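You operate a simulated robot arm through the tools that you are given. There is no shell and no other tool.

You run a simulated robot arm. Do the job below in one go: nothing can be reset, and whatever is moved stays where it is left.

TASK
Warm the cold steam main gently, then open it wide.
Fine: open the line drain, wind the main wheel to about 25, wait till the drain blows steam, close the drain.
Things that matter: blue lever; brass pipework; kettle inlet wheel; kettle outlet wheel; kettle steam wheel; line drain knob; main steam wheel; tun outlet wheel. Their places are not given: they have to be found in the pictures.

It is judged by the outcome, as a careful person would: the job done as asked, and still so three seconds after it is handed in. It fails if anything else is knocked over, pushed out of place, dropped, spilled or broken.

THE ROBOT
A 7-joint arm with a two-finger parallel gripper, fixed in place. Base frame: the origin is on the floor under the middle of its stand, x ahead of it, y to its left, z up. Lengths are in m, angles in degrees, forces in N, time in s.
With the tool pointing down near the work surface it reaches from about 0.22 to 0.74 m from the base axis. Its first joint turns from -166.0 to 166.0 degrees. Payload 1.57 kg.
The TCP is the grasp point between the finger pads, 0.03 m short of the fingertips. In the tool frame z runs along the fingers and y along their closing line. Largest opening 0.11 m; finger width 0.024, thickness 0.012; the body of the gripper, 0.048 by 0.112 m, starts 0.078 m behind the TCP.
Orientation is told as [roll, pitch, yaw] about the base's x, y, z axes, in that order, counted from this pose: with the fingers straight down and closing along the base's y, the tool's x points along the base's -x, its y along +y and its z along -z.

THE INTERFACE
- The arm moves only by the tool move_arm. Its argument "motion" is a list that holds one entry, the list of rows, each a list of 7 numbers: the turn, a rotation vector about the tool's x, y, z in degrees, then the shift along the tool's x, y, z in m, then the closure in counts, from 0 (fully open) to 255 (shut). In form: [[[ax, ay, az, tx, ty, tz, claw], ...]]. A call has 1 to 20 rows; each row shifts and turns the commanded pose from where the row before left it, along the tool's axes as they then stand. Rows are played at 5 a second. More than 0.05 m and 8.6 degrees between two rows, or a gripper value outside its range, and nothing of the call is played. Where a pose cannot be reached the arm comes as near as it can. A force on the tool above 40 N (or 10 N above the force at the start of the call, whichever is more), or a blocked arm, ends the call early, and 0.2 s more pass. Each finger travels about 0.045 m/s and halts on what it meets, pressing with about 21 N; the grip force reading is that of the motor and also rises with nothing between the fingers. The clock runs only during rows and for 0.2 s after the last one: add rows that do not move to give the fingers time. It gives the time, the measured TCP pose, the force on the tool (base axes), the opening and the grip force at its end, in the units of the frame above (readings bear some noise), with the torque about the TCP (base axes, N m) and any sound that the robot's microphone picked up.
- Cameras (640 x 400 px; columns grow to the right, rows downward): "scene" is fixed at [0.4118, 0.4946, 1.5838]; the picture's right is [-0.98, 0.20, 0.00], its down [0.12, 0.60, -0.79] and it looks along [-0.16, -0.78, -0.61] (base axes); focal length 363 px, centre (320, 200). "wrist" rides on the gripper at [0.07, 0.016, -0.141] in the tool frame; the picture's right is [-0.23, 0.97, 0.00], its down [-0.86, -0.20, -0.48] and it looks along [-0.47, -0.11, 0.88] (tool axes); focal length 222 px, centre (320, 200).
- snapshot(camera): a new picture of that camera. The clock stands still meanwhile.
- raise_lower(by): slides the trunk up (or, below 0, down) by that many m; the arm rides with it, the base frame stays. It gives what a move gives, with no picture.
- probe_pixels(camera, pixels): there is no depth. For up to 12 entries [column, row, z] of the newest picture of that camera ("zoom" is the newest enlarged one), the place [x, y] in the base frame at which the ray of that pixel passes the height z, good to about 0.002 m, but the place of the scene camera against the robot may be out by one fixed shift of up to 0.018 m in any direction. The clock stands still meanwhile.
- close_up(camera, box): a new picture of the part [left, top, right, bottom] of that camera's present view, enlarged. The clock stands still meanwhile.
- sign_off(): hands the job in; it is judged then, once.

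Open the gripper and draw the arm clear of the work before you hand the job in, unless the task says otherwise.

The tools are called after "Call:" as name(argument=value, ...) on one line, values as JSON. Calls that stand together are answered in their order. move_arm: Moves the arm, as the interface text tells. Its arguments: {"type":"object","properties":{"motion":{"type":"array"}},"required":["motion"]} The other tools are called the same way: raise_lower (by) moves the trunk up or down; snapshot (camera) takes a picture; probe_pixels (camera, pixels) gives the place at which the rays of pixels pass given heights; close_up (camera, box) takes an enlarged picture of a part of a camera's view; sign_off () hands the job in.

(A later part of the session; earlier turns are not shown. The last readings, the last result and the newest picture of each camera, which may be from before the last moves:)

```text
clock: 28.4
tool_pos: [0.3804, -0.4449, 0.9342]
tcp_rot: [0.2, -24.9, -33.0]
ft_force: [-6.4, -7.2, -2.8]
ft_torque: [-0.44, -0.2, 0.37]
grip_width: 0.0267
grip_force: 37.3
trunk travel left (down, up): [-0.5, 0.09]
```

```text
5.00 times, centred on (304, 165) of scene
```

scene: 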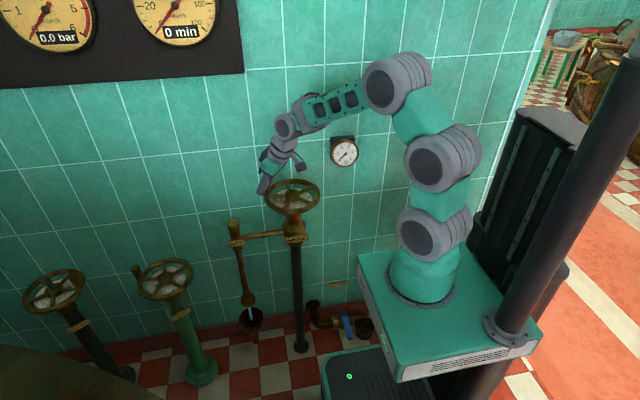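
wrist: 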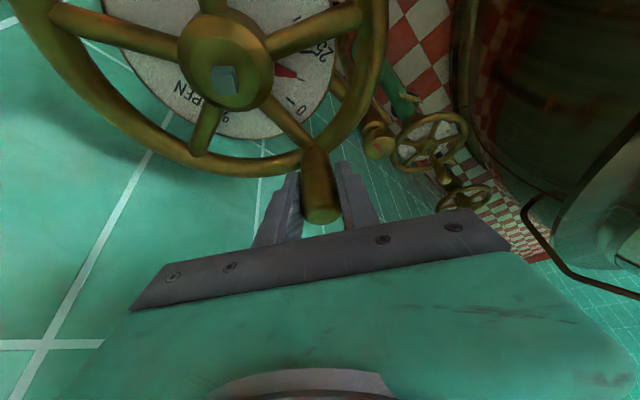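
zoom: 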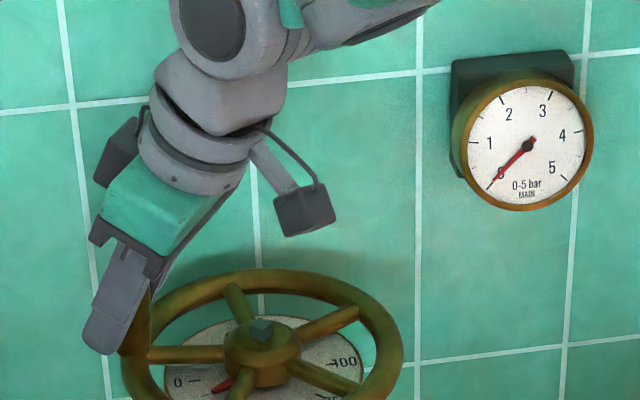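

The pointer is a little over halfway from 0 to 25 (about 14%), with pressure still 0. I'll continue another 17.5°.

Call:
move_arm(motion=[[[-1.057, 0, -2.266, 0.00138, 0.00335, -0.00064, 220], [-1.057, 0, -2.266, 0.00138, 0.00335, -0.00064, 220], [-1.057, 0, -2.266, 0.00138, 0.00335, -0.00064, 220], [-1.057, 0, -2.266, 0.00138, 0.00335, -0.00064, 220], [-1.057, 0, -2.266, 0.00138, 0.00335, -0.00064, 220], [-1.057, 0, -2.266, 0.00138, 0.00335, -0.00064, 220], [-1.057, 0, -2.266, 0.00138, 0.00335, -0.00064, 220], [0, 0, 0, 0, 0, 0, 220]]])

Call:
close_up(camera="wrist", box=[90, 0, 400, 194])

Call:
close_up(camera="scene", box=[240, 125, 368, 205])

Call:
close_up(camera="scene", box=[210, 285, 290, 335])

```text
clock: 30.2
tool_pos: [0.3814, -0.4182, 0.9335]
tcp_rot: [0.1, -25.1, -15.5]
ft_force: [-5.9, -8.9, -2.5]
ft_torque: [-0.12, 0.41, 0.32]
grip_width: 0.0268
grip_force: 37.9
trunk travel left (down, up): [-0.5, 0.09]
```

```text
2.06 times, centred on (245, 97) of wrist
```

zoom: 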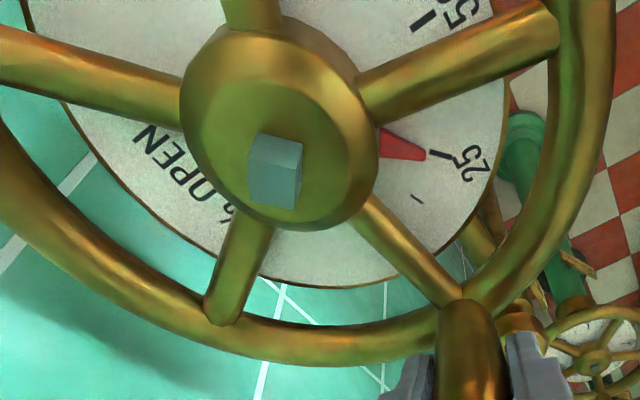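

```text
5.00 times, centred on (304, 165) of scene
```

zoom: 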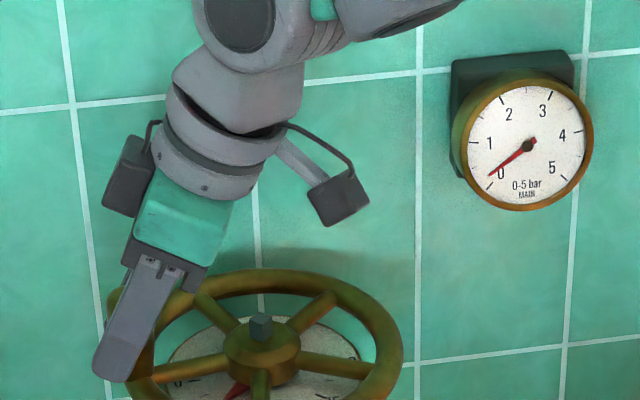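

```text
8.00 times, centred on (250, 310) of scene
```

zoom: 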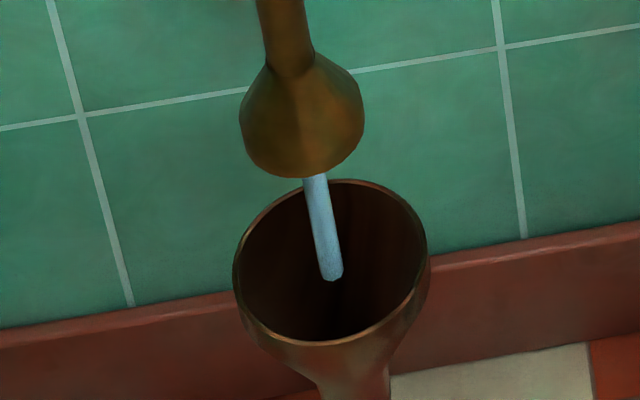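

The pointer is at the 25 mark, the main gauge is just starting to rise (about 0.2 bar), and the drain still runs water. I'll release the handle, rise clear, straighten the lean, and go to yaw 0.

Call:
move_arm(motion=[[[0, 0, 0, 0, 0, 0, 180], [0, 0, 0, 0, 0, 0, 120], [0, 0, 0, 0, 0, 0, 100], [0, 0, 0, 0, 0, 0, 100], [0, 0, 0, 0, 0, 0, 100], [0, 0, 0, -0.0085, 0, -0.0181, 100], [0, 0, 0, -0.0127, 0, -0.0272, 100], [0, 0, 0, -0.0169, 0, -0.0362, 100], [0, 6.25, 0, 0, 0, 0, 50], [0, 6.25, 0, 0, 0, 0, 0], [0, 6.25, 0, 0, 0, 0, 0], [0, 6.25, 0, 0, 0, 0, 0], [0, 0, -7.75, 0, 0, 0, 0], [0, 0, -7.75, 0, 0, 0, 0], [0, 0, 0, 0, 0, 0, 0]]])

Call:
snapshot(camera="scene")

Call:
close_up(camera="scene", box=[210, 285, 290, 335])

Call:
close_up(camera="scene", box=[240, 135, 368, 215])

```text
clock: 33.4
tool_pos: [0.3815, -0.4181, 1.0235]
tcp_rot: [0.0, -0.1, 0.1]
ft_force: [-0.8, -1.0, 0.5]
ft_torque: [-0.03, 0.0, -0.01]
grip_width: 0.1101
grip_force: 0.1
trunk travel left (down, up): [-0.5, 0.09]
```

```text
taken
```

scene: 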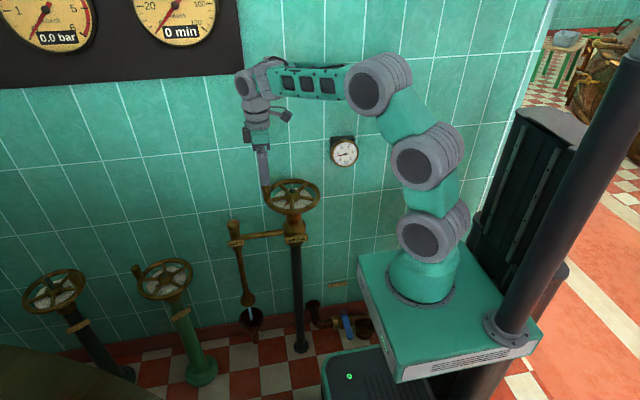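

```text
8.00 times, centred on (250, 310) of scene
```

zoom: 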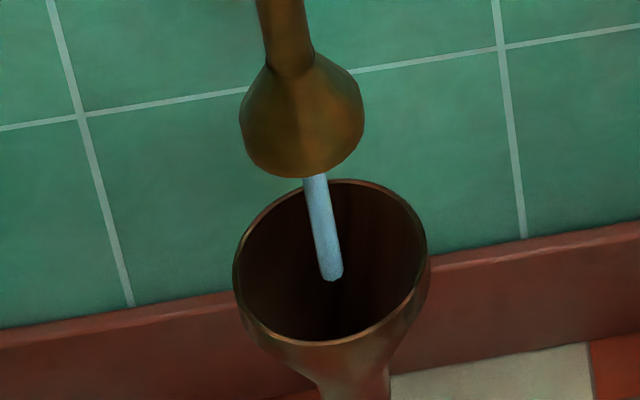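

```text
5.00 times, centred on (304, 175) of scene
```

zoom: 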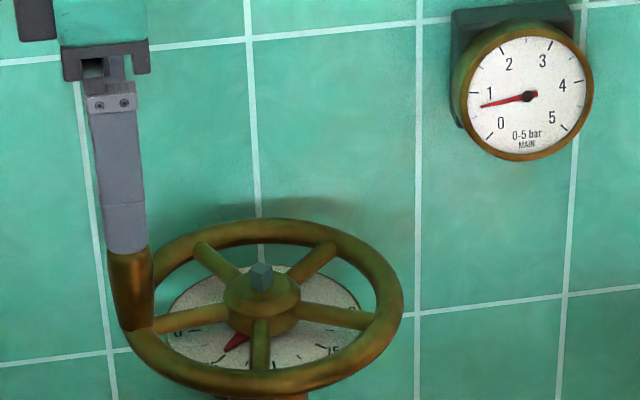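

The wheel stays at 25 and the main gauge reads about 0.75 bar and rising, while the drain still runs water. I'll move over the drain knob and wait there.

Call:
move_arm(motion=[[[0, 0, 0, -0.0395, -0.0043, 0, 0], [0, 0, 0, -0.0395, -0.0043, 0, 0], [0, 0, 0, -0.0395, -0.0043, 0, 0], [0, 0, 0, 0, 0, 0.0385, 0], [0, 0, 0, 0, 0, 0.0385, 0], [0, 0, 0, 0, 0, 0.0385, 0], [0, 0, 0, 0, 0, 0.0385, 0], [0, 0, 0, 0, 0, 0, 0], [0, 0, 0, 0, 0, 0, 0]]])

Call:
snapshot(camera="scene")

Call:
close_up(camera="scene", box=[210, 285, 290, 335])

Call:
close_up(camera="scene", box=[240, 135, 368, 215])

Call:
snapshot(camera="wrist")

```text
clock: 35.4
tool_pos: [0.5004, -0.4321, 0.8701]
tcp_rot: [-0.1, 0.0, 0.0]
ft_force: [0.3, -1.2, 0.2]
ft_torque: [-0.01, -0.02, -0.04]
grip_width: 0.1099
grip_force: 0.1
trunk travel left (down, up): [-0.5, 0.09]
```

```text
taken
```

scene: 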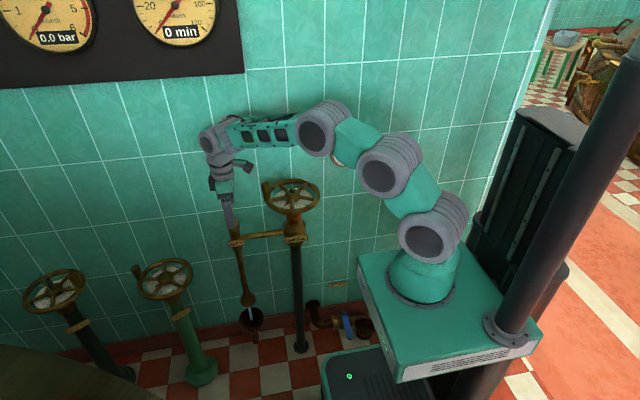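

```text
8.00 times, centred on (250, 310) of scene
```

zoom: 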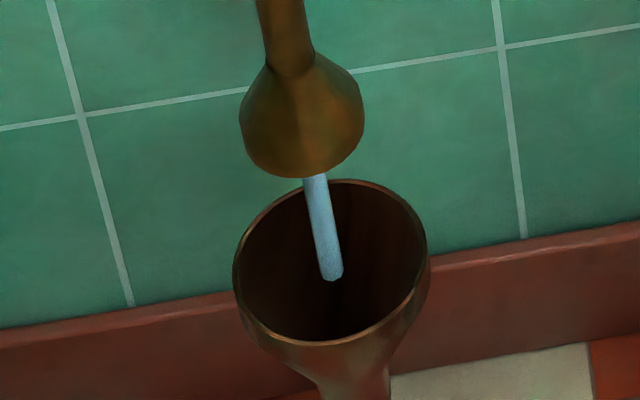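

```text
5.00 times, centred on (304, 175) of scene
```

zoom: 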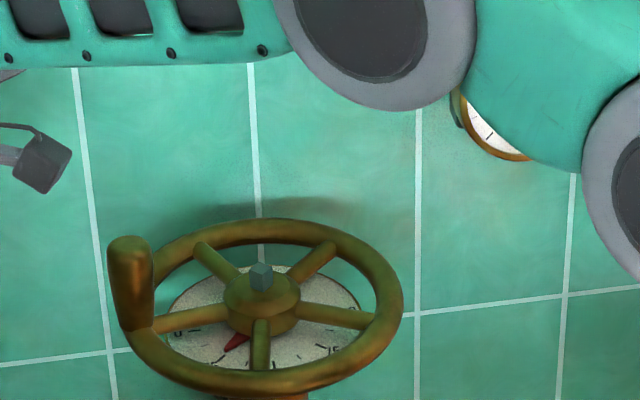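

```text
taken
```

wrist: 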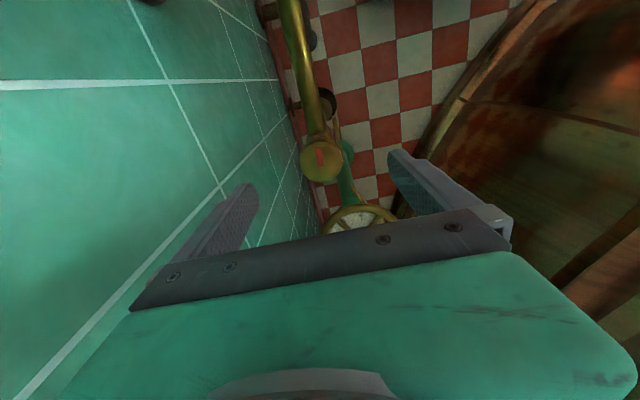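

The drain still runs water. I'll lower to knob height with open fingers (clear of it) and wait a few seconds.

Call:
move_arm(motion=[[[0, 0, 0, 0, 0.0005, 0.03, 0], [0, 0, 0, 0, 0, 0.03, 0], [0, 0, 0, 0, 0, 0.02, 0], [0, 0, 0, 0, 0, 0, 0], [0, 0, 0, 0, 0, 0, 0], [0, 0, 0, 0, 0, 0, 0], [0, 0, 0, 0, 0, 0, 0], [0, 0, 0, 0, 0, 0, 0], [0, 0, 0, 0, 0, 0, 0], [0, 0, 0, 0, 0, 0, 0], [0, 0, 0, 0, 0, 0, 0], [0, 0, 0, 0, 0, 0, 0], [0, 0, 0, 0, 0, 0, 0], [0, 0, 0, 0, 0, 0, 0], [0, 0, 0, 0, 0, 0, 0]]])

Call:
close_up(camera="scene", box=[210, 285, 290, 335])

Call:
snapshot(camera="scene")

Call:
close_up(camera="wrist", box=[200, 120, 440, 270])

```text
clock: 38.6
tool_pos: [0.5005, -0.4318, 0.7901]
tcp_rot: [-0.1, 0.0, 0.2]
ft_force: [-0.7, -0.4, 0.3]
ft_torque: [0.01, 0.02, -0.02]
grip_width: 0.1099
grip_force: 0.1
trunk travel left (down, up): [-0.5, 0.09]
```

```text
8.00 times, centred on (250, 310) of scene
```

zoom: 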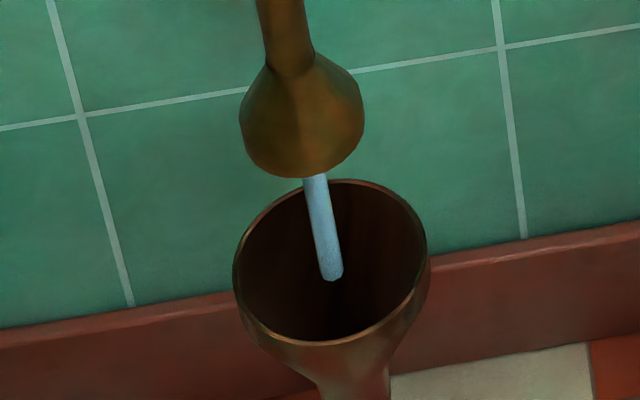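

```text
taken
```

scene: 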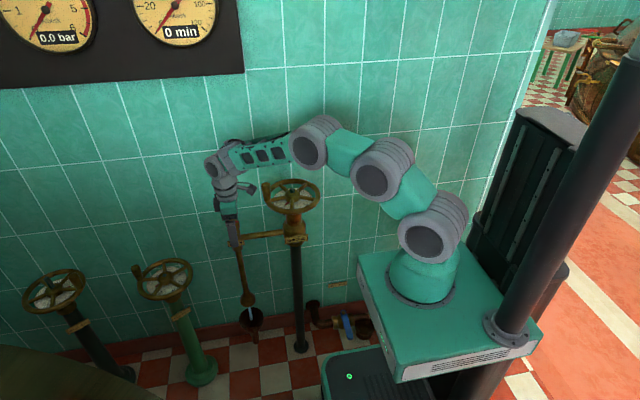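

```text
2.67 times, centred on (320, 195) of wrist
```

zoom: 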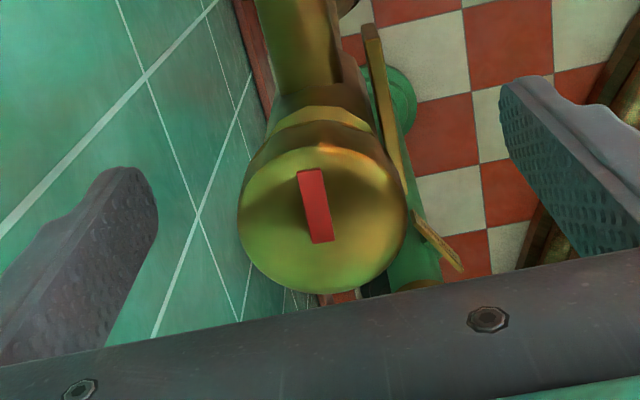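

The drain is still running water at 38.6 s and nothing is heard. I'll keep waiting with the fingers open around the knob.

Call:
move_arm(motion=[[[0, 0, 0, 0, 0, 0, 0], [0, 0, 0, 0, 0, 0, 0], [0, 0, 0, 0, 0, 0, 0], [0, 0, 0, 0, 0, 0, 0], [0, 0, 0, 0, 0, 0, 0], [0, 0, 0, 0, 0, 0, 0], [0, 0, 0, 0, 0, 0, 0], [0, 0, 0, 0, 0, 0, 0], [0, 0, 0, 0, 0, 0, 0], [0, 0, 0, 0, 0, 0, 0], [0, 0, 0, 0, 0, 0, 0], [0, 0, 0, 0, 0, 0, 0], [0, 0, 0, 0, 0, 0, 0], [0, 0, 0, 0, 0, 0, 0], [0, 0, 0, 0, 0, 0, 0], [0, 0, 0, 0, 0, 0, 0], [0, 0, 0, 0, 0, 0, 0], [0, 0, 0, 0, 0, 0, 0], [0, 0, 0, 0, 0, 0, 0], [0, 0, 0, 0, 0, 0, 0]]])

Call:
close_up(camera="scene", box=[210, 285, 290, 335])

```text
clock: 42.8
tool_pos: [0.5017, -0.4313, 0.7902]
tcp_rot: [0.0, 0.0, 0.1]
ft_force: [0.1, 0.4, -0.5]
ft_torque: [-0.02, 0.02, 0.02]
grip_width: 0.1099
grip_force: 0.0
trunk travel left (down, up): [-0.5, 0.09]
```

```text
8.00 times, centred on (250, 310) of scene
```

zoom: 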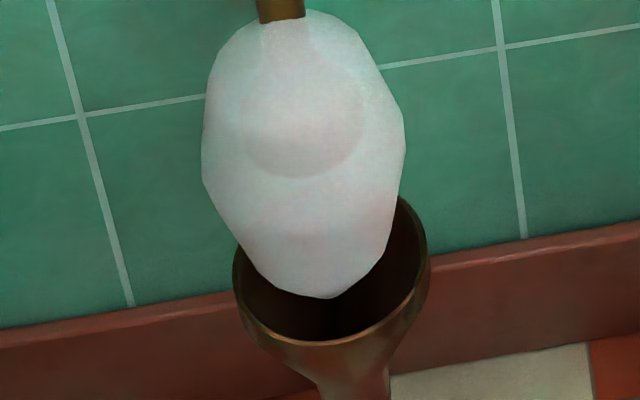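

The drain is now blowing a steam plume and no water. I'll grip the knob and turn it clockwise 90° (plus a few degrees to seat it) to close it.

Call:
move_arm(motion=[[[0, 0, 0, 0, 0, 0, 100], [0, 0, 0, 0, 0, 0, 160], [0, 0, 0, 0, 0, 0, 200], [0, 0, 0, 0, 0, 0, 200], [0, 0, 0, 0, 0, 0, 200], [0, 0, 5, 0, 0, 0, 200], [0, 0, 8, 0, 0, 0, 200], [0, 0, 8, 0, 0, 0, 200], [0, 0, 8, 0, 0, 0, 200], [0, 0, 8, 0, 0, 0, 200], [0, 0, 8, 0, 0, 0, 200], [0, 0, 8, 0, 0, 0, 200], [0, 0, 8, 0, 0, 0, 200], [0, 0, 8, 0, 0, 0, 200], [0, 0, 8, 0, 0, 0, 200], [0, 0, 8, 0, 0, 0, 200], [0, 0, 5, 0, 0, 0, 200], [0, 0, 0, 0, 0, 0, 200]]])

Call:
close_up(camera="scene", box=[210, 285, 290, 335])

Call:
close_up(camera="wrist", box=[200, 120, 440, 270])

Call:
close_up(camera="scene", box=[190, 185, 290, 248])

```text
clock: 46.6
tool_pos: [0.5004, -0.4306, 0.7909]
tcp_rot: [-0.1, 0.0, -90.1]
ft_force: [-15.4, -8.7, -0.7]
ft_torque: [0.12, 0.53, 0.76]
grip_width: 0.0421
grip_force: 45.1
trunk travel left (down, up): [-0.5, 0.09]
```

```text
8.00 times, centred on (250, 310) of scene
```

zoom: 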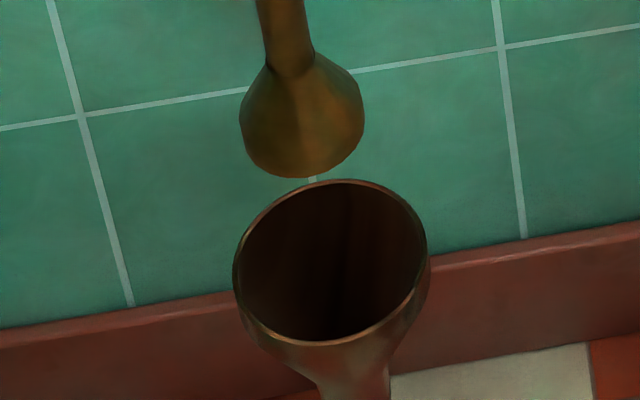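

```text
2.67 times, centred on (320, 195) of wrist
```

zoom: 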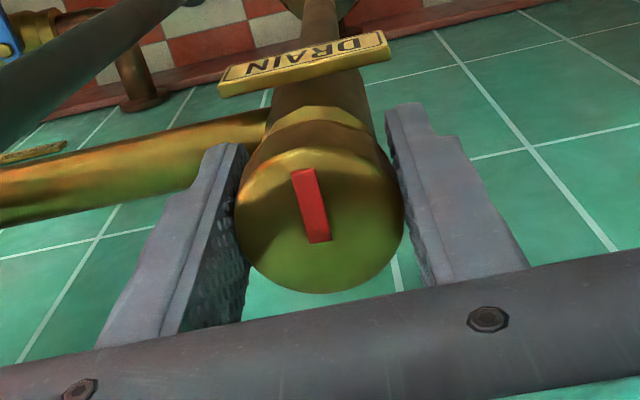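

```text
6.35 times, centred on (240, 216) of scene
```

zoom: 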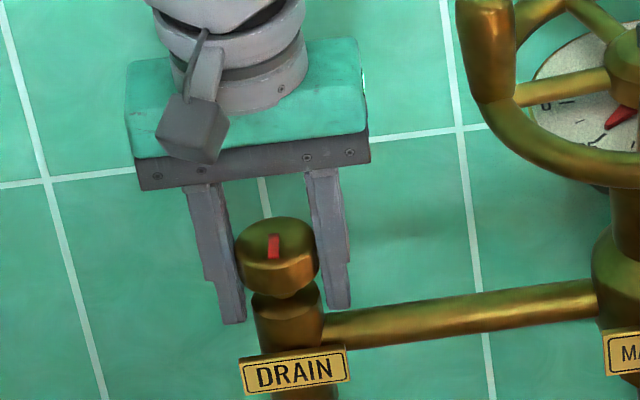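

The drain is shut: the mark is back at +y, there is no steam at the outlet, and the torque shows it seated. I'll release, rise, and move above the handle, now near (0.381,-0.418).

Call:
move_arm(motion=[[[0, 0, -2, 0, 0, 0, 200], [0, 0, 0, 0, 0, 0, 100], [0, 0, 0, 0, 0, 0, 0], [0, 0, 0, 0, 0, 0, 0], [0, 0, 0, 0, 0, 0, 0], [0, 0, 0, 0, 0, 0, 0], [0, 0, 0, 0, 0, -0.0433, 0], [0, 0, 0, 0, 0, -0.0433, 0], [0, 0, 0, 0, 0, -0.0433, 0], [0, 0, 0, 0, 0, -0.0433, 0], [0, 0, 0, 0, 0, -0.0433, 0], [0, 0, 0, 0, 0, -0.0433, 0], [0, 0, 0, 0.0044, -0.0397, 0, 0], [0, 0, 0, 0.0044, -0.0397, 0, 0], [0, 0, 0, 0.0044, -0.0397, 0, 0], [0, 0, 0, 0, 0, 0, 0], [0, 0, 0, 0, 0, 0, 0]]])

Call:
snapshot(camera="scene")

Call:
close_up(camera="scene", box=[210, 215, 310, 340])

Call:
snapshot(camera="wrist")

Call:
close_up(camera="scene", box=[240, 135, 368, 215])

```text
clock: 50.2
tool_pos: [0.3826, -0.4227, 1.0503]
tcp_rot: [0.0, 0.0, -87.9]
ft_force: [1.3, 0.7, 0.3]
ft_torque: [-0.02, 0.04, -0.02]
grip_width: 0.1099
grip_force: 0.0
trunk travel left (down, up): [-0.5, 0.09]
```

```text
taken
```

scene: 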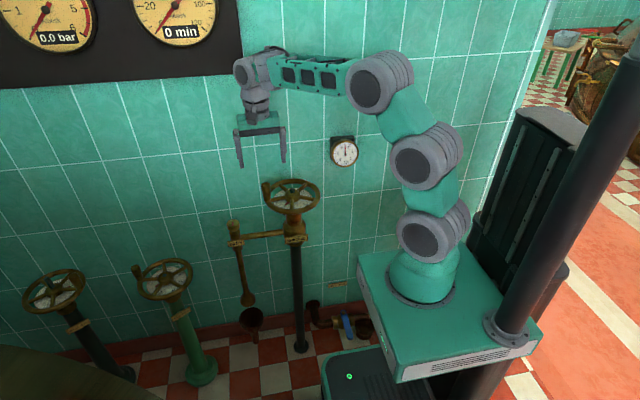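

```text
3.20 times, centred on (260, 278) of scene
```

zoom: 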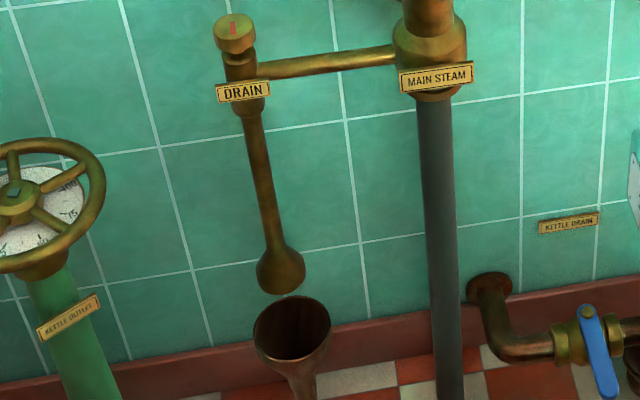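

```text
taken
```

wrist: 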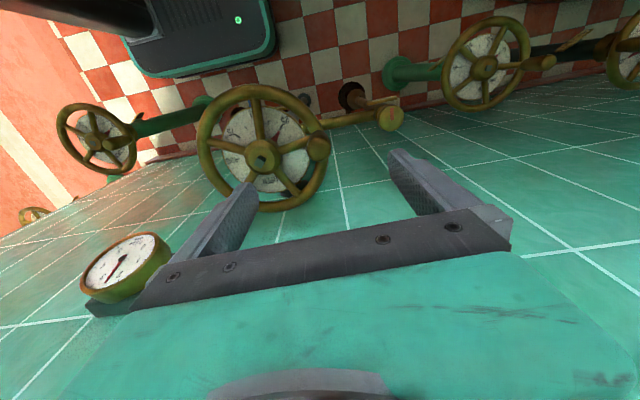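

```text
5.00 times, centred on (304, 175) of scene
```

zoom: 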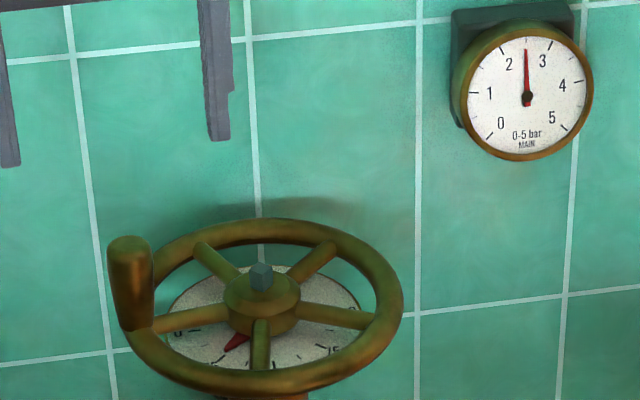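

The main gauge reads 2.5 bar, the drain is dry, and the wheel is still at 25. Before gripping the handle I'll check in free air how far the wrist can yaw counter-clockwise, for the long stroke to 100.

Call:
move_arm(motion=[[[0, 0, -8, 0, 0, 0, 0], [0, 0, -8, 0, 0, 0, 0], [0, 0, -8, 0, 0, 0, 0], [0, 0, -8, 0, 0, 0, 0], [0, 0, -8, 0, 0, 0, 0], [0, 0, -8, 0, 0, 0, 0], [0, 0, -8, 0, 0, 0, 0], [0, 0, -8, 0, 0, 0, 0], [0, 0, -8, 0, 0, 0, 0], [0, 0, -8, 0, 0, 0, 0], [0, 0, -8, 0, 0, 0, 0], [0, 0, -8, 0, 0, 0, 0], [0, 0, -8, 0, 0, 0, 0], [0, 0, -8, 0, 0, 0, 0], [0, 0, -8, 0, 0, 0, 0], [0, 0, -8, 0, 0, 0, 0], [0, 0, -8, 0, 0, 0, 0], [0, 0, -8, 0, 0, 0, 0], [0, 0, -8, 0, 0, 0, 0], [0, 0, 0, 0, 0, 0, 0]]])

Call:
snapshot(camera="scene")

```text
clock: 54.4
tool_pos: [0.3806, -0.4215, 1.0497]
tcp_rot: [0.0, 0.1, 64.1]
ft_force: [-0.2, -0.1, 0.8]
ft_torque: [-0.01, 0.0, -0.01]
grip_width: 0.1102
grip_force: 0.1
trunk travel left (down, up): [-0.5, 0.09]
```

```text
taken
```

scene: 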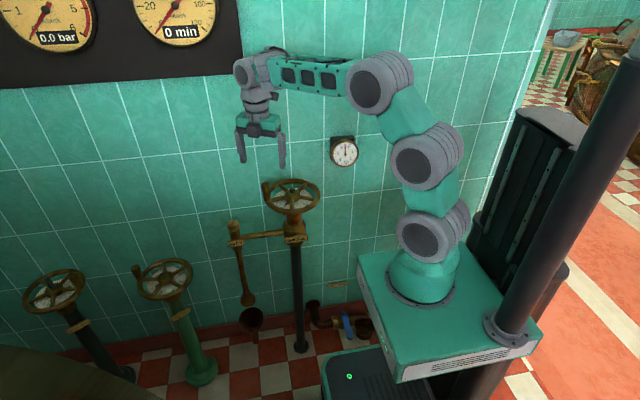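

Yaw +64 is reachable. I'll test further, to about +136.

Call:
move_arm(motion=[[[0, 0, -8, 0, 0, 0, 0], [0, 0, -8, 0, 0, 0, 0], [0, 0, -8, 0, 0, 0, 0], [0, 0, -8, 0, 0, 0, 0], [0, 0, -8, 0, 0, 0, 0], [0, 0, -8, 0, 0, 0, 0], [0, 0, -8, 0, 0, 0, 0], [0, 0, -8, 0, 0, 0, 0], [0, 0, -8, 0, 0, 0, 0], [0, 0, 0, 0, 0, 0, 0], [0, 0, 0, 0, 0, 0, 0]]])

```text
clock: 56.8
tool_pos: [0.3818, -0.4226, 1.0512]
tcp_rot: [0.0, 0.0, 136.2]
ft_force: [1.0, 0.4, -0.6]
ft_torque: [0.0, -0.02, 0.02]
grip_width: 0.11
grip_force: 0.0
out of reach, approached as far as the arm can: row 8
trunk travel left (down, up): [-0.5, 0.09]
```

The limit shows up near +130–136, so I'll use a stroke from yaw -30 to about +105. I'll rotate back to -30 and check where the handle is.

Call:
move_arm(motion=[[[0, 0, 8.3, 0, 0, 0, 0], [0, 0, 8.3, 0, 0, 0, 0], [0, 0, 8.3, 0, 0, 0, 0], [0, 0, 8.3, 0, 0, 0, 0], [0, 0, 8.3, 0, 0, 0, 0], [0, 0, 8.3, 0, 0, 0, 0], [0, 0, 8.3, 0, 0, 0, 0], [0, 0, 8.3, 0, 0, 0, 0], [0, 0, 8.3, 0, 0, 0, 0], [0, 0, 8.3, 0, 0, 0, 0], [0, 0, 8.3, 0, 0, 0, 0], [0, 0, 8.3, 0, 0, 0, 0], [0, 0, 8.3, 0, 0, 0, 0], [0, 0, 8.3, 0, 0, 0, 0], [0, 0, 8.3, 0, 0, 0, 0], [0, 0, 8.3, 0, 0, 0, 0], [0, 0, 8.3, 0, 0, 0, 50], [0, 0, 8.3, 0, 0, 0, 80], [0, 0, 8.3, 0, 0, 0, 80], [0, 0, 8.3, 0, 0, 0, 80]]])

Call:
move_arm(motion=[[[0, 0, 0, 0.0022, 0.0039, 0.02, 80], [0, 0, 0, 0, 0, 0, 80], [0, 0, 0, 0, 0, 0, 80]]])

Call:
snapshot(camera="wrist")

Call:
close_up(camera="scene", box=[240, 135, 368, 215])

```text
clock: 61.0
tool_pos: [0.3819, -0.4211, 1.0497]
tcp_rot: [0.0, 0.0, -30.1]
ft_force: [0.9, -0.5, 0.2]
ft_torque: [-0.02, 0.0, -0.03]
grip_width: 0.0755
grip_force: 0.0
trunk travel left (down, up): [-0.5, 0.09]
```

```text
clock: 61.8
tool_pos: [0.3815, -0.417, 1.0292]
tcp_rot: [0.0, 0.0, -30.0]
ft_force: [0.6, 0.2, 0.4]
ft_torque: [0.01, 0.01, -0.02]
grip_width: 0.0755
grip_force: 0.0
trunk travel left (down, up): [-0.5, 0.09]
```

```text
taken
```

wrist: 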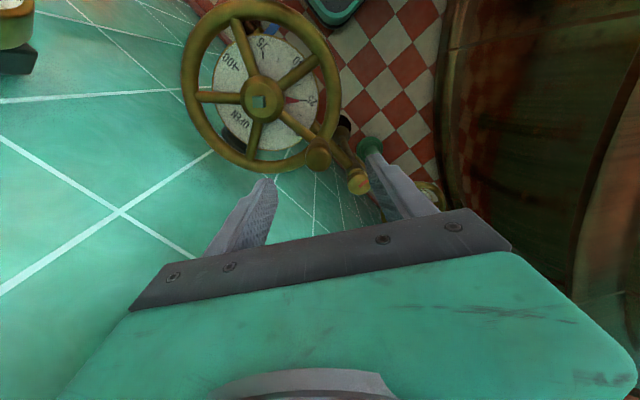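

```text
5.00 times, centred on (304, 175) of scene
```

zoom: 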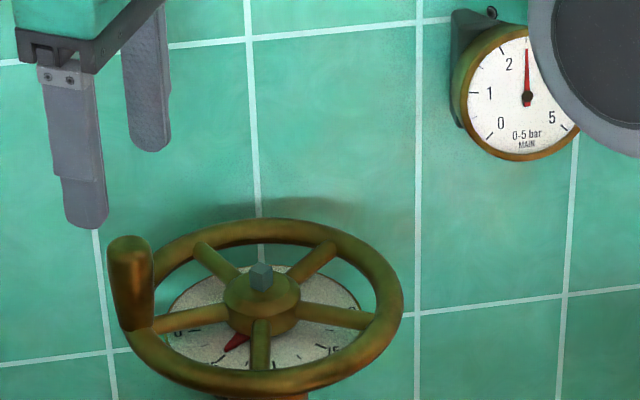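

The handle top is near wrist (318,155), and I expect about (320,160) if aligned. I'll zoom and probe to confirm.

Call:
close_up(camera="wrist", box=[280, 130, 360, 180])

Call:
probe_pixels(camera="wrist", pixels=[[318, 156, 0.953], [320, 160, 0.953], [263, 101, 0.891]])

```text
8.00 times, centred on (320, 155) of wrist
```

zoom: 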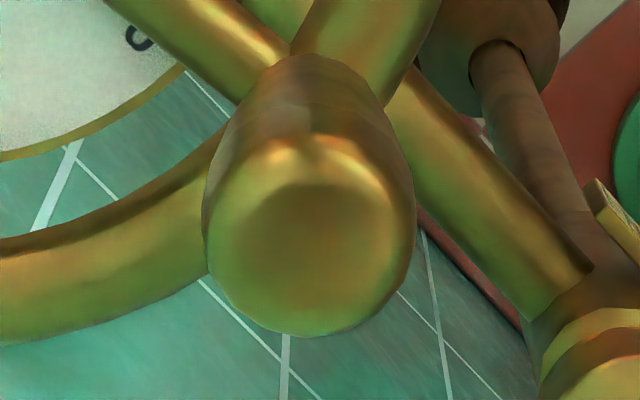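

```text
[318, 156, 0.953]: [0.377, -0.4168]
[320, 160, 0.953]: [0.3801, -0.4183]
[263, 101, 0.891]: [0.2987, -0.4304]
```

The handle sits at about (0.380,-0.4185), aligned with the tool. I'll descend vertically to z≈0.935 and grip it.

Call:
move_arm(motion=[[[0, 0, 0, 0.0001, -0.0008, 0.0313, 80], [0, 0, 0, 0.0001, -0.0008, 0.0313, 80], [0, 0, 0, 0, 0, 0.0314, 80], [0, 0, 0, 0, 0, 0, 80], [0, 0, 0, 0, 0, 0, 150], [0, 0, 0, 0, 0, 0, 210], [0, 0, 0, 0, 0, 0, 220], [0, 0, 0, 0, 0, 0, 220], [0, 0, 0, 0, 0, 0, 220], [0, 0, 0, 0, 0, 0, 220]]])

Call:
snapshot(camera="wrist")

Call:
close_up(camera="scene", box=[240, 135, 368, 215])

```text
clock: 64.0
tool_pos: [0.3812, -0.4187, 0.9358]
tcp_rot: [0.0, 0.0, -30.0]
ft_force: [-1.3, -1.1, -1.7]
ft_torque: [-0.33, -0.21, 0.05]
grip_width: 0.027
grip_force: 37.5
trunk travel left (down, up): [-0.5, 0.09]
```

```text
taken
```

wrist: 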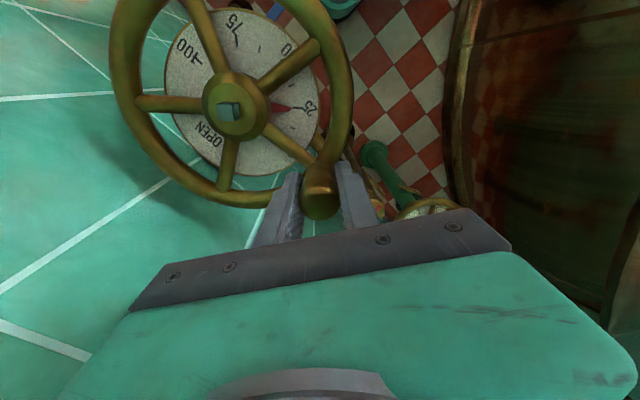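

```text
5.00 times, centred on (304, 175) of scene
```

zoom: 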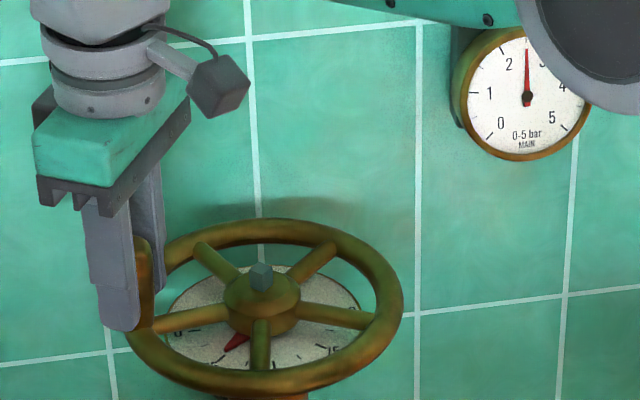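

The grip on the handle is good (0.027, low forces). With the drain shut and the main at 2.5 bar, I'll wind on counter-clockwise, 30° first, checking forces.

Call:
move_arm(motion=[[[0, 0, -3, 0.00279, 0.003385, 0, 220], [0, 0, -3, 0.00279, 0.003385, 0, 220], [0, 0, -3, 0.00279, 0.003385, 0, 220], [0, 0, -3, 0.00279, 0.003385, 0, 220], [0, 0, -3, 0.00279, 0.003385, 0, 220], [0, 0, -3, 0.00279, 0.003385, 0, 220], [0, 0, -3, 0.00279, 0.003385, 0, 220], [0, 0, -3, 0.00279, 0.003385, 0, 220], [0, 0, -3, 0.00279, 0.003385, 0, 220], [0, 0, -3, 0.00279, 0.003385, 0, 220], [0, 0, 0, 0, 0, 0, 220]]])

Call:
snapshot(camera="wrist")

Call:
close_up(camera="scene", box=[240, 135, 368, 215])

```text
clock: 66.4
tool_pos: [0.3643, -0.3789, 0.936]
tcp_rot: [0.0, 0.0, 0.2]
ft_force: [4.3, -8.0, 3.9]
ft_torque: [-0.03, -0.23, 0.43]
grip_width: 0.0267
grip_force: 37.3
trunk travel left (down, up): [-0.5, 0.09]
```

```text
taken
```

wrist: 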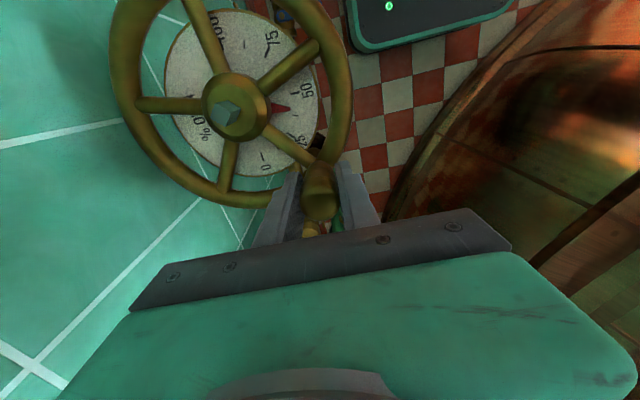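

```text
5.00 times, centred on (304, 175) of scene
```

zoom: 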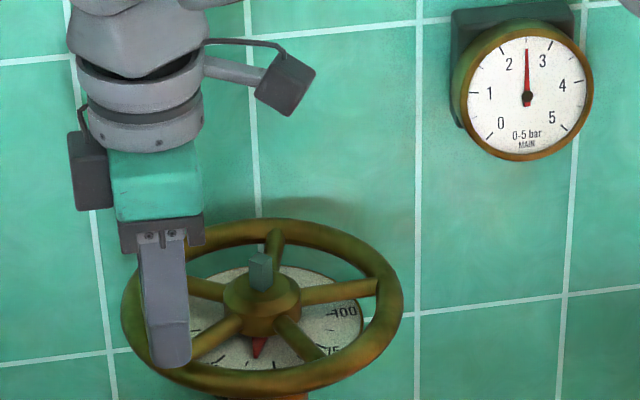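

The pointer is near 42, the resisting force is about 9 N tangential with hardly any radial, and pressure is steady at 2.5 bar. I'll continue another 45°.

Call:
move_arm(motion=[[[0, 0, -3, 0.00279, 0.003385, 0, 220], [0, 0, -3, 0.00279, 0.003385, 0, 220], [0, 0, -3, 0.00279, 0.003385, 0, 220], [0, 0, -3, 0.00279, 0.003385, 0, 220], [0, 0, -3, 0.00279, 0.003385, 0, 220], [0, 0, -3, 0.00279, 0.003385, 0, 220], [0, 0, -3, 0.00279, 0.003385, 0, 220], [0, 0, -3, 0.00279, 0.003385, 0, 220], [0, 0, -3, 0.00279, 0.003385, 0, 220], [0, 0, -3, 0.00279, 0.003385, 0, 220], [0, 0, -3, 0.00279, 0.003385, 0, 220], [0, 0, -3, 0.00279, 0.003385, 0, 220], [0, 0, -3, 0.00279, 0.003385, 0, 220], [0, 0, -3, 0.00279, 0.003385, 0, 220], [0, 0, -3, 0.00279, 0.003385, 0, 220], [0, 0, 0, 0, 0, 0, 220]]])

Call:
snapshot(camera="wrist")

Call:
close_up(camera="scene", box=[240, 135, 368, 215])

```text
clock: 69.8
tool_pos: [0.3078, -0.3484, 0.9361]
tcp_rot: [-0.1, -0.1, 45.1]
ft_force: [3.0, -14.7, 7.6]
ft_torque: [-0.03, 0.06, 0.24]
grip_width: 0.0269
grip_force: 37.8
trunk travel left (down, up): [-0.5, 0.09]
```

```text
taken
```

wrist: 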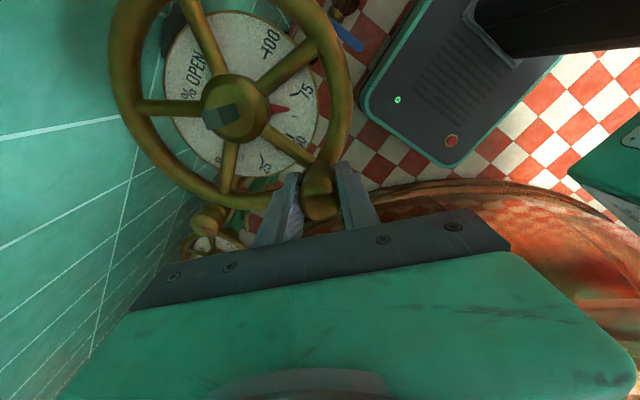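

```text
5.00 times, centred on (304, 175) of scene
```

zoom: 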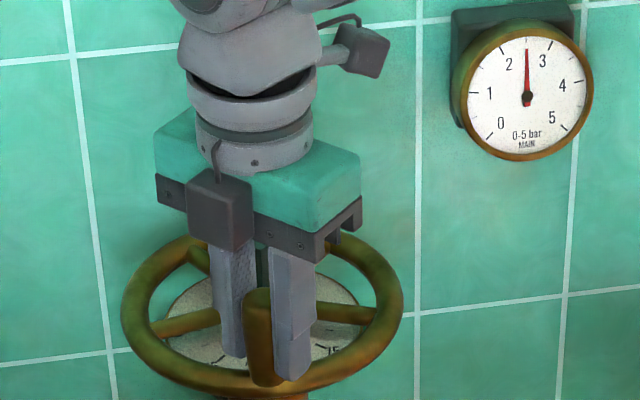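

The pointer is near 67, but I see about 14 N pushing inward on the tool, so my circle is slightly too far out. I'll correct inward by about 1.2 mm and continue 30° more.

Call:
move_arm(motion=[[[0, 0, -3, 0.00317, 0.0031, 0, 220], [0, 0, -3, 0.00317, 0.0031, 0, 220], [0, 0, -3, 0.00317, 0.0031, 0, 220], [0, 0, -3, 0.00286, 0.00335, 0, 220], [0, 0, -3, 0.00286, 0.00335, 0, 220], [0, 0, -3, 0.00286, 0.00335, 0, 220], [0, 0, -3, 0.00286, 0.00335, 0, 220], [0, 0, -3, 0.00286, 0.00335, 0, 220], [0, 0, -3, 0.00286, 0.00335, 0, 220], [0, 0, -3, 0.00286, 0.00335, 0, 220], [0, 0, 0, 0, 0, 0, 220]]])

Call:
snapshot(camera="wrist")

Call:
close_up(camera="scene", box=[240, 135, 368, 215])

```text
clock: 72.2
tool_pos: [0.2658, -0.3547, 0.9364]
tcp_rot: [0.0, 0.0, 75.1]
ft_force: [13.0, -11.7, 8.7]
ft_torque: [0.01, -0.11, 0.24]
grip_width: 0.0268
grip_force: 38.1
trunk travel left (down, up): [-0.5, 0.09]
```

```text
taken
```

wrist: 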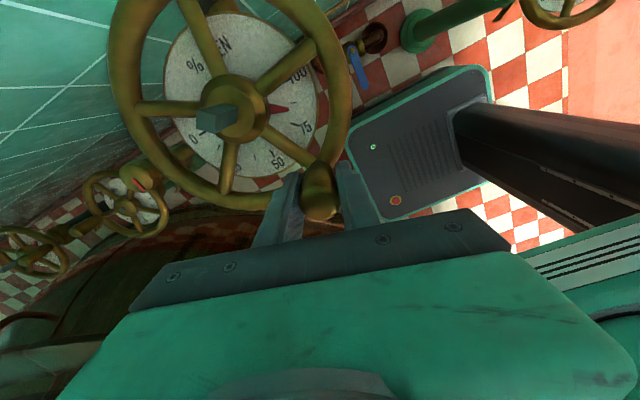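

```text
5.00 times, centred on (304, 175) of scene
```

zoom: 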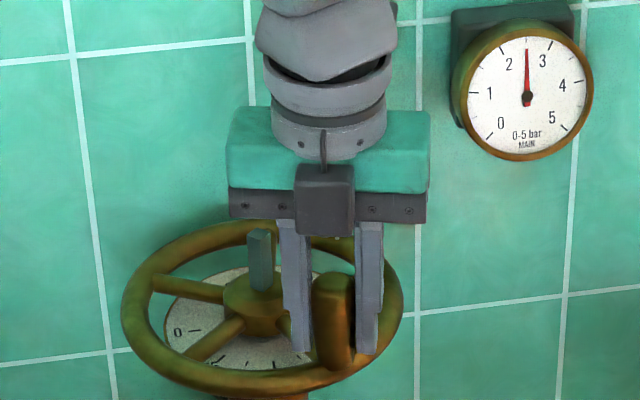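

The pointer is at about 83, with 7 N tangential and 16 N inward. A circle fit gives a hub at (0.2995,-0.4307) and radius 0.083. I'll use the corrected radius with a further inward trim and wind another 24°.

Call:
move_arm(motion=[[[0, 0, -3, 0.00304, 0.00312, 0, 220], [0, 0, -3, 0.00304, 0.00312, 0, 220], [0, 0, -3, 0.00304, 0.00312, 0, 220], [0, 0, -3, 0.00304, 0.00312, 0, 220], [0, 0, -3, 0.00304, 0.00312, 0, 220], [0, 0, -3, 0.00304, 0.00312, 0, 220], [0, 0, -3, 0.00281, 0.00331, 0, 220], [0, 0, -3, 0.00281, 0.00331, 0, 220], [0, 0, 0, 0, 0, 0, 220]]])

Call:
snapshot(camera="wrist")

Call:
close_up(camera="scene", box=[240, 135, 368, 215])

```text
clock: 74.2
tool_pos: [0.2383, -0.3762, 0.9372]
tcp_rot: [0.1, -0.1, 99.0]
ft_force: [9.5, -5.8, 9.9]
ft_torque: [0.0, 0.02, 0.18]
grip_width: 0.0274
grip_force: 37.7
trunk travel left (down, up): [-0.5, 0.09]
```

```text
taken
```

wrist: 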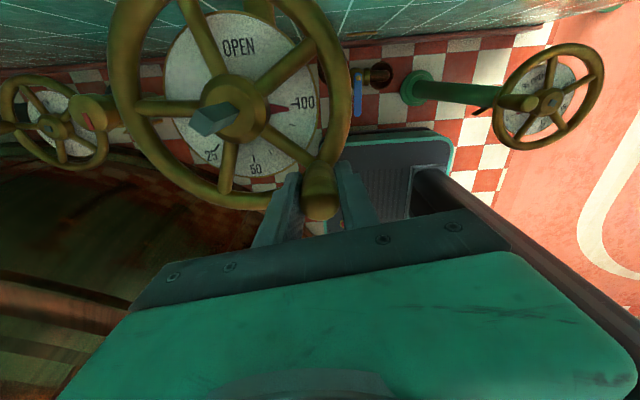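

```text
5.00 times, centred on (304, 175) of scene
```

zoom: 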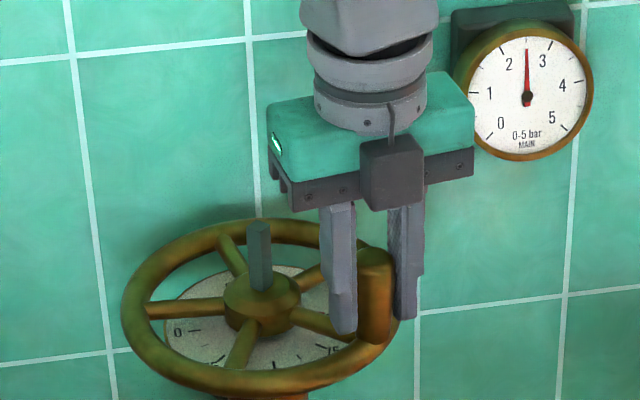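

The pointer is near 97. I'll make the last small steps with an inward trim, feeling for the end stop.

Call:
move_arm(motion=[[[0, 0, -2, 0.00214, 0.002, -0.0004, 220], [0, 0, -2, 0.00214, 0.002, -0.0004, 220], [0, 0, -2, 0.00214, 0.002, -0.0004, 220], [0, 0, 0, 0, 0, 0, 220]]])

Call:
close_up(camera="wrist", box=[90, 0, 370, 175])

Call:
close_up(camera="scene", box=[240, 135, 368, 215])

```text
clock: 75.2
tool_pos: [0.2322, -0.3817, 0.9369]
tcp_rot: [0.0, -0.2, 105.1]
ft_force: [12.8, 5.2, -3.9]
ft_torque: [0.08, -0.26, -0.15]
grip_width: 0.0267
grip_force: 37.5
trunk travel left (down, up): [-0.5, 0.09]
```

```text
2.29 times, centred on (230, 88) of wrist
```

zoom: 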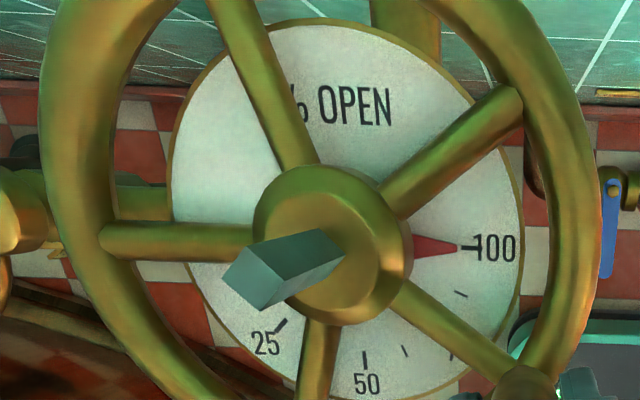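

```text
5.00 times, centred on (304, 175) of scene
```

zoom: 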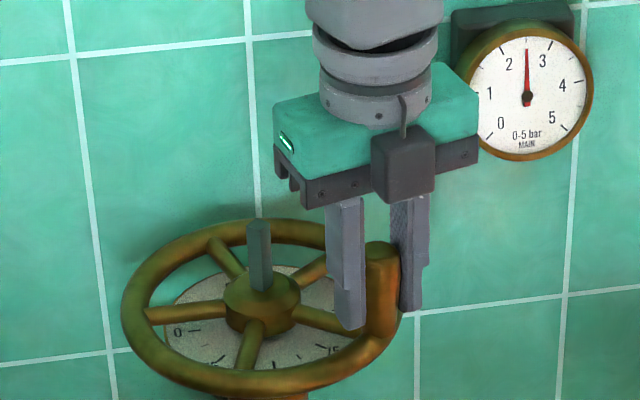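

The pointer is on 100. I'll nudge about 2° more to make sure it sits at the stop.

Call:
move_arm(motion=[[[0, 0, -1, 0.00094, 0.0011, 0, 220], [0, 0, -1, 0.00094, 0.0011, 0, 220], [0, 0, 0, 0, 0, 0, 220]]])

Call:
close_up(camera="wrist", box=[90, 0, 370, 175])

```text
clock: 76.0
tool_pos: [0.2324, -0.3826, 0.9378]
tcp_rot: [-0.2, -0.3, 106.8]
ft_force: [19.7, 23.3, -8.2]
ft_torque: [0.7, 0.45, 0.04]
grip_width: 0.0268
grip_force: 37.4
trunk travel left (down, up): [-0.5, 0.09]
```

```text
2.29 times, centred on (230, 88) of wrist
```

zoom: 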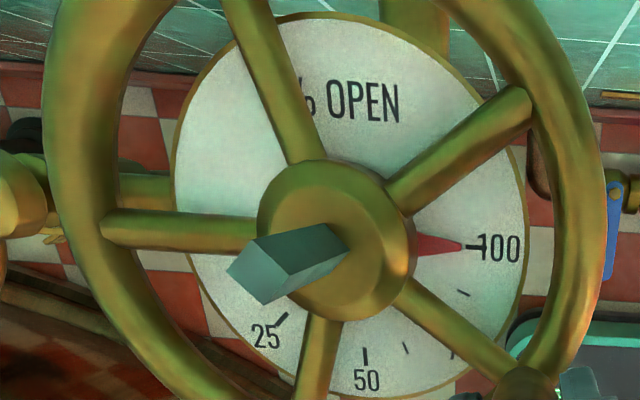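

The force is about 30 N with no further motion, so the wheel is at its full-open stop with the pointer on 100. I'll ease back the command, open the fingers, and rise straight up.

Call:
move_arm(motion=[[[0, 0, 1, -0.00094, -0.0011, 0, 220], [0, 0, 0.5, -0.0004, -0.0005, 0, 220], [0, 0, 0, 0, 0, 0, 180], [0, 0, 0, 0, 0, 0, 120], [0, 0, 0, 0, 0, 0, 90], [0, 0, 0, 0, 0, 0, 80], [0, 0, 0, 0, 0, 0, 80], [0, 0, 0, 0, 0, -0.02, 80], [0, 0, 0, 0, 0, -0.03, 80], [0, 0, 0, 0, 0, -0.035, 80], [0, 0, 0, 0, 0, -0.035, 80], [0, 0, 0, 0, 0, -0.035, 80], [0, 0, 0, 0, 0, -0.035, 40], [0, 0, 0, 0, 0, 0, 0], [0, 0, 0, 0, 0, 0, 0], [0, 0, 0, 0, 0, 0, 0]]])

Call:
snapshot(camera="scene")

Call:
snapshot(camera="wrist")

Call:
close_up(camera="scene", box=[240, 135, 368, 215])

Call:
close_up(camera="scene", box=[200, 215, 340, 345])

```text
clock: 79.4
tool_pos: [0.2326, -0.3842, 1.1293]
tcp_rot: [0.0, -0.1, 105.5]
ft_force: [0.0, -0.5, -0.6]
ft_torque: [0.02, 0.02, -0.01]
grip_width: 0.1098
grip_force: 0.2
trunk travel left (down, up): [-0.5, 0.09]
```

```text
taken
```

scene: 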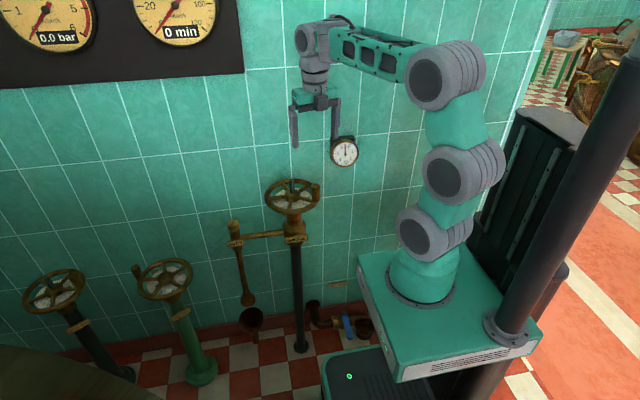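

```text
taken
```

wrist: 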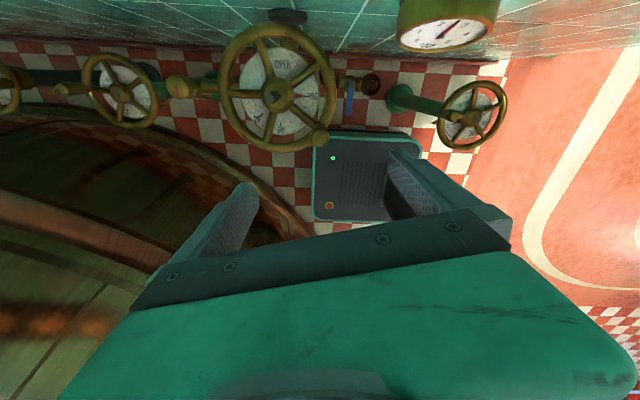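

```text
5.00 times, centred on (304, 175) of scene
```

zoom: 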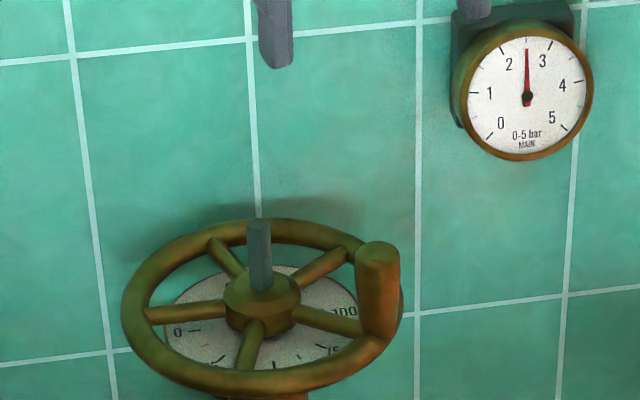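

```text
3.08 times, centred on (270, 280) of scene
```

zoom: 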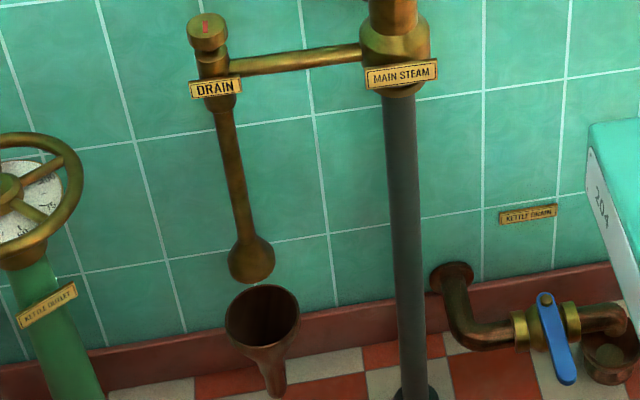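

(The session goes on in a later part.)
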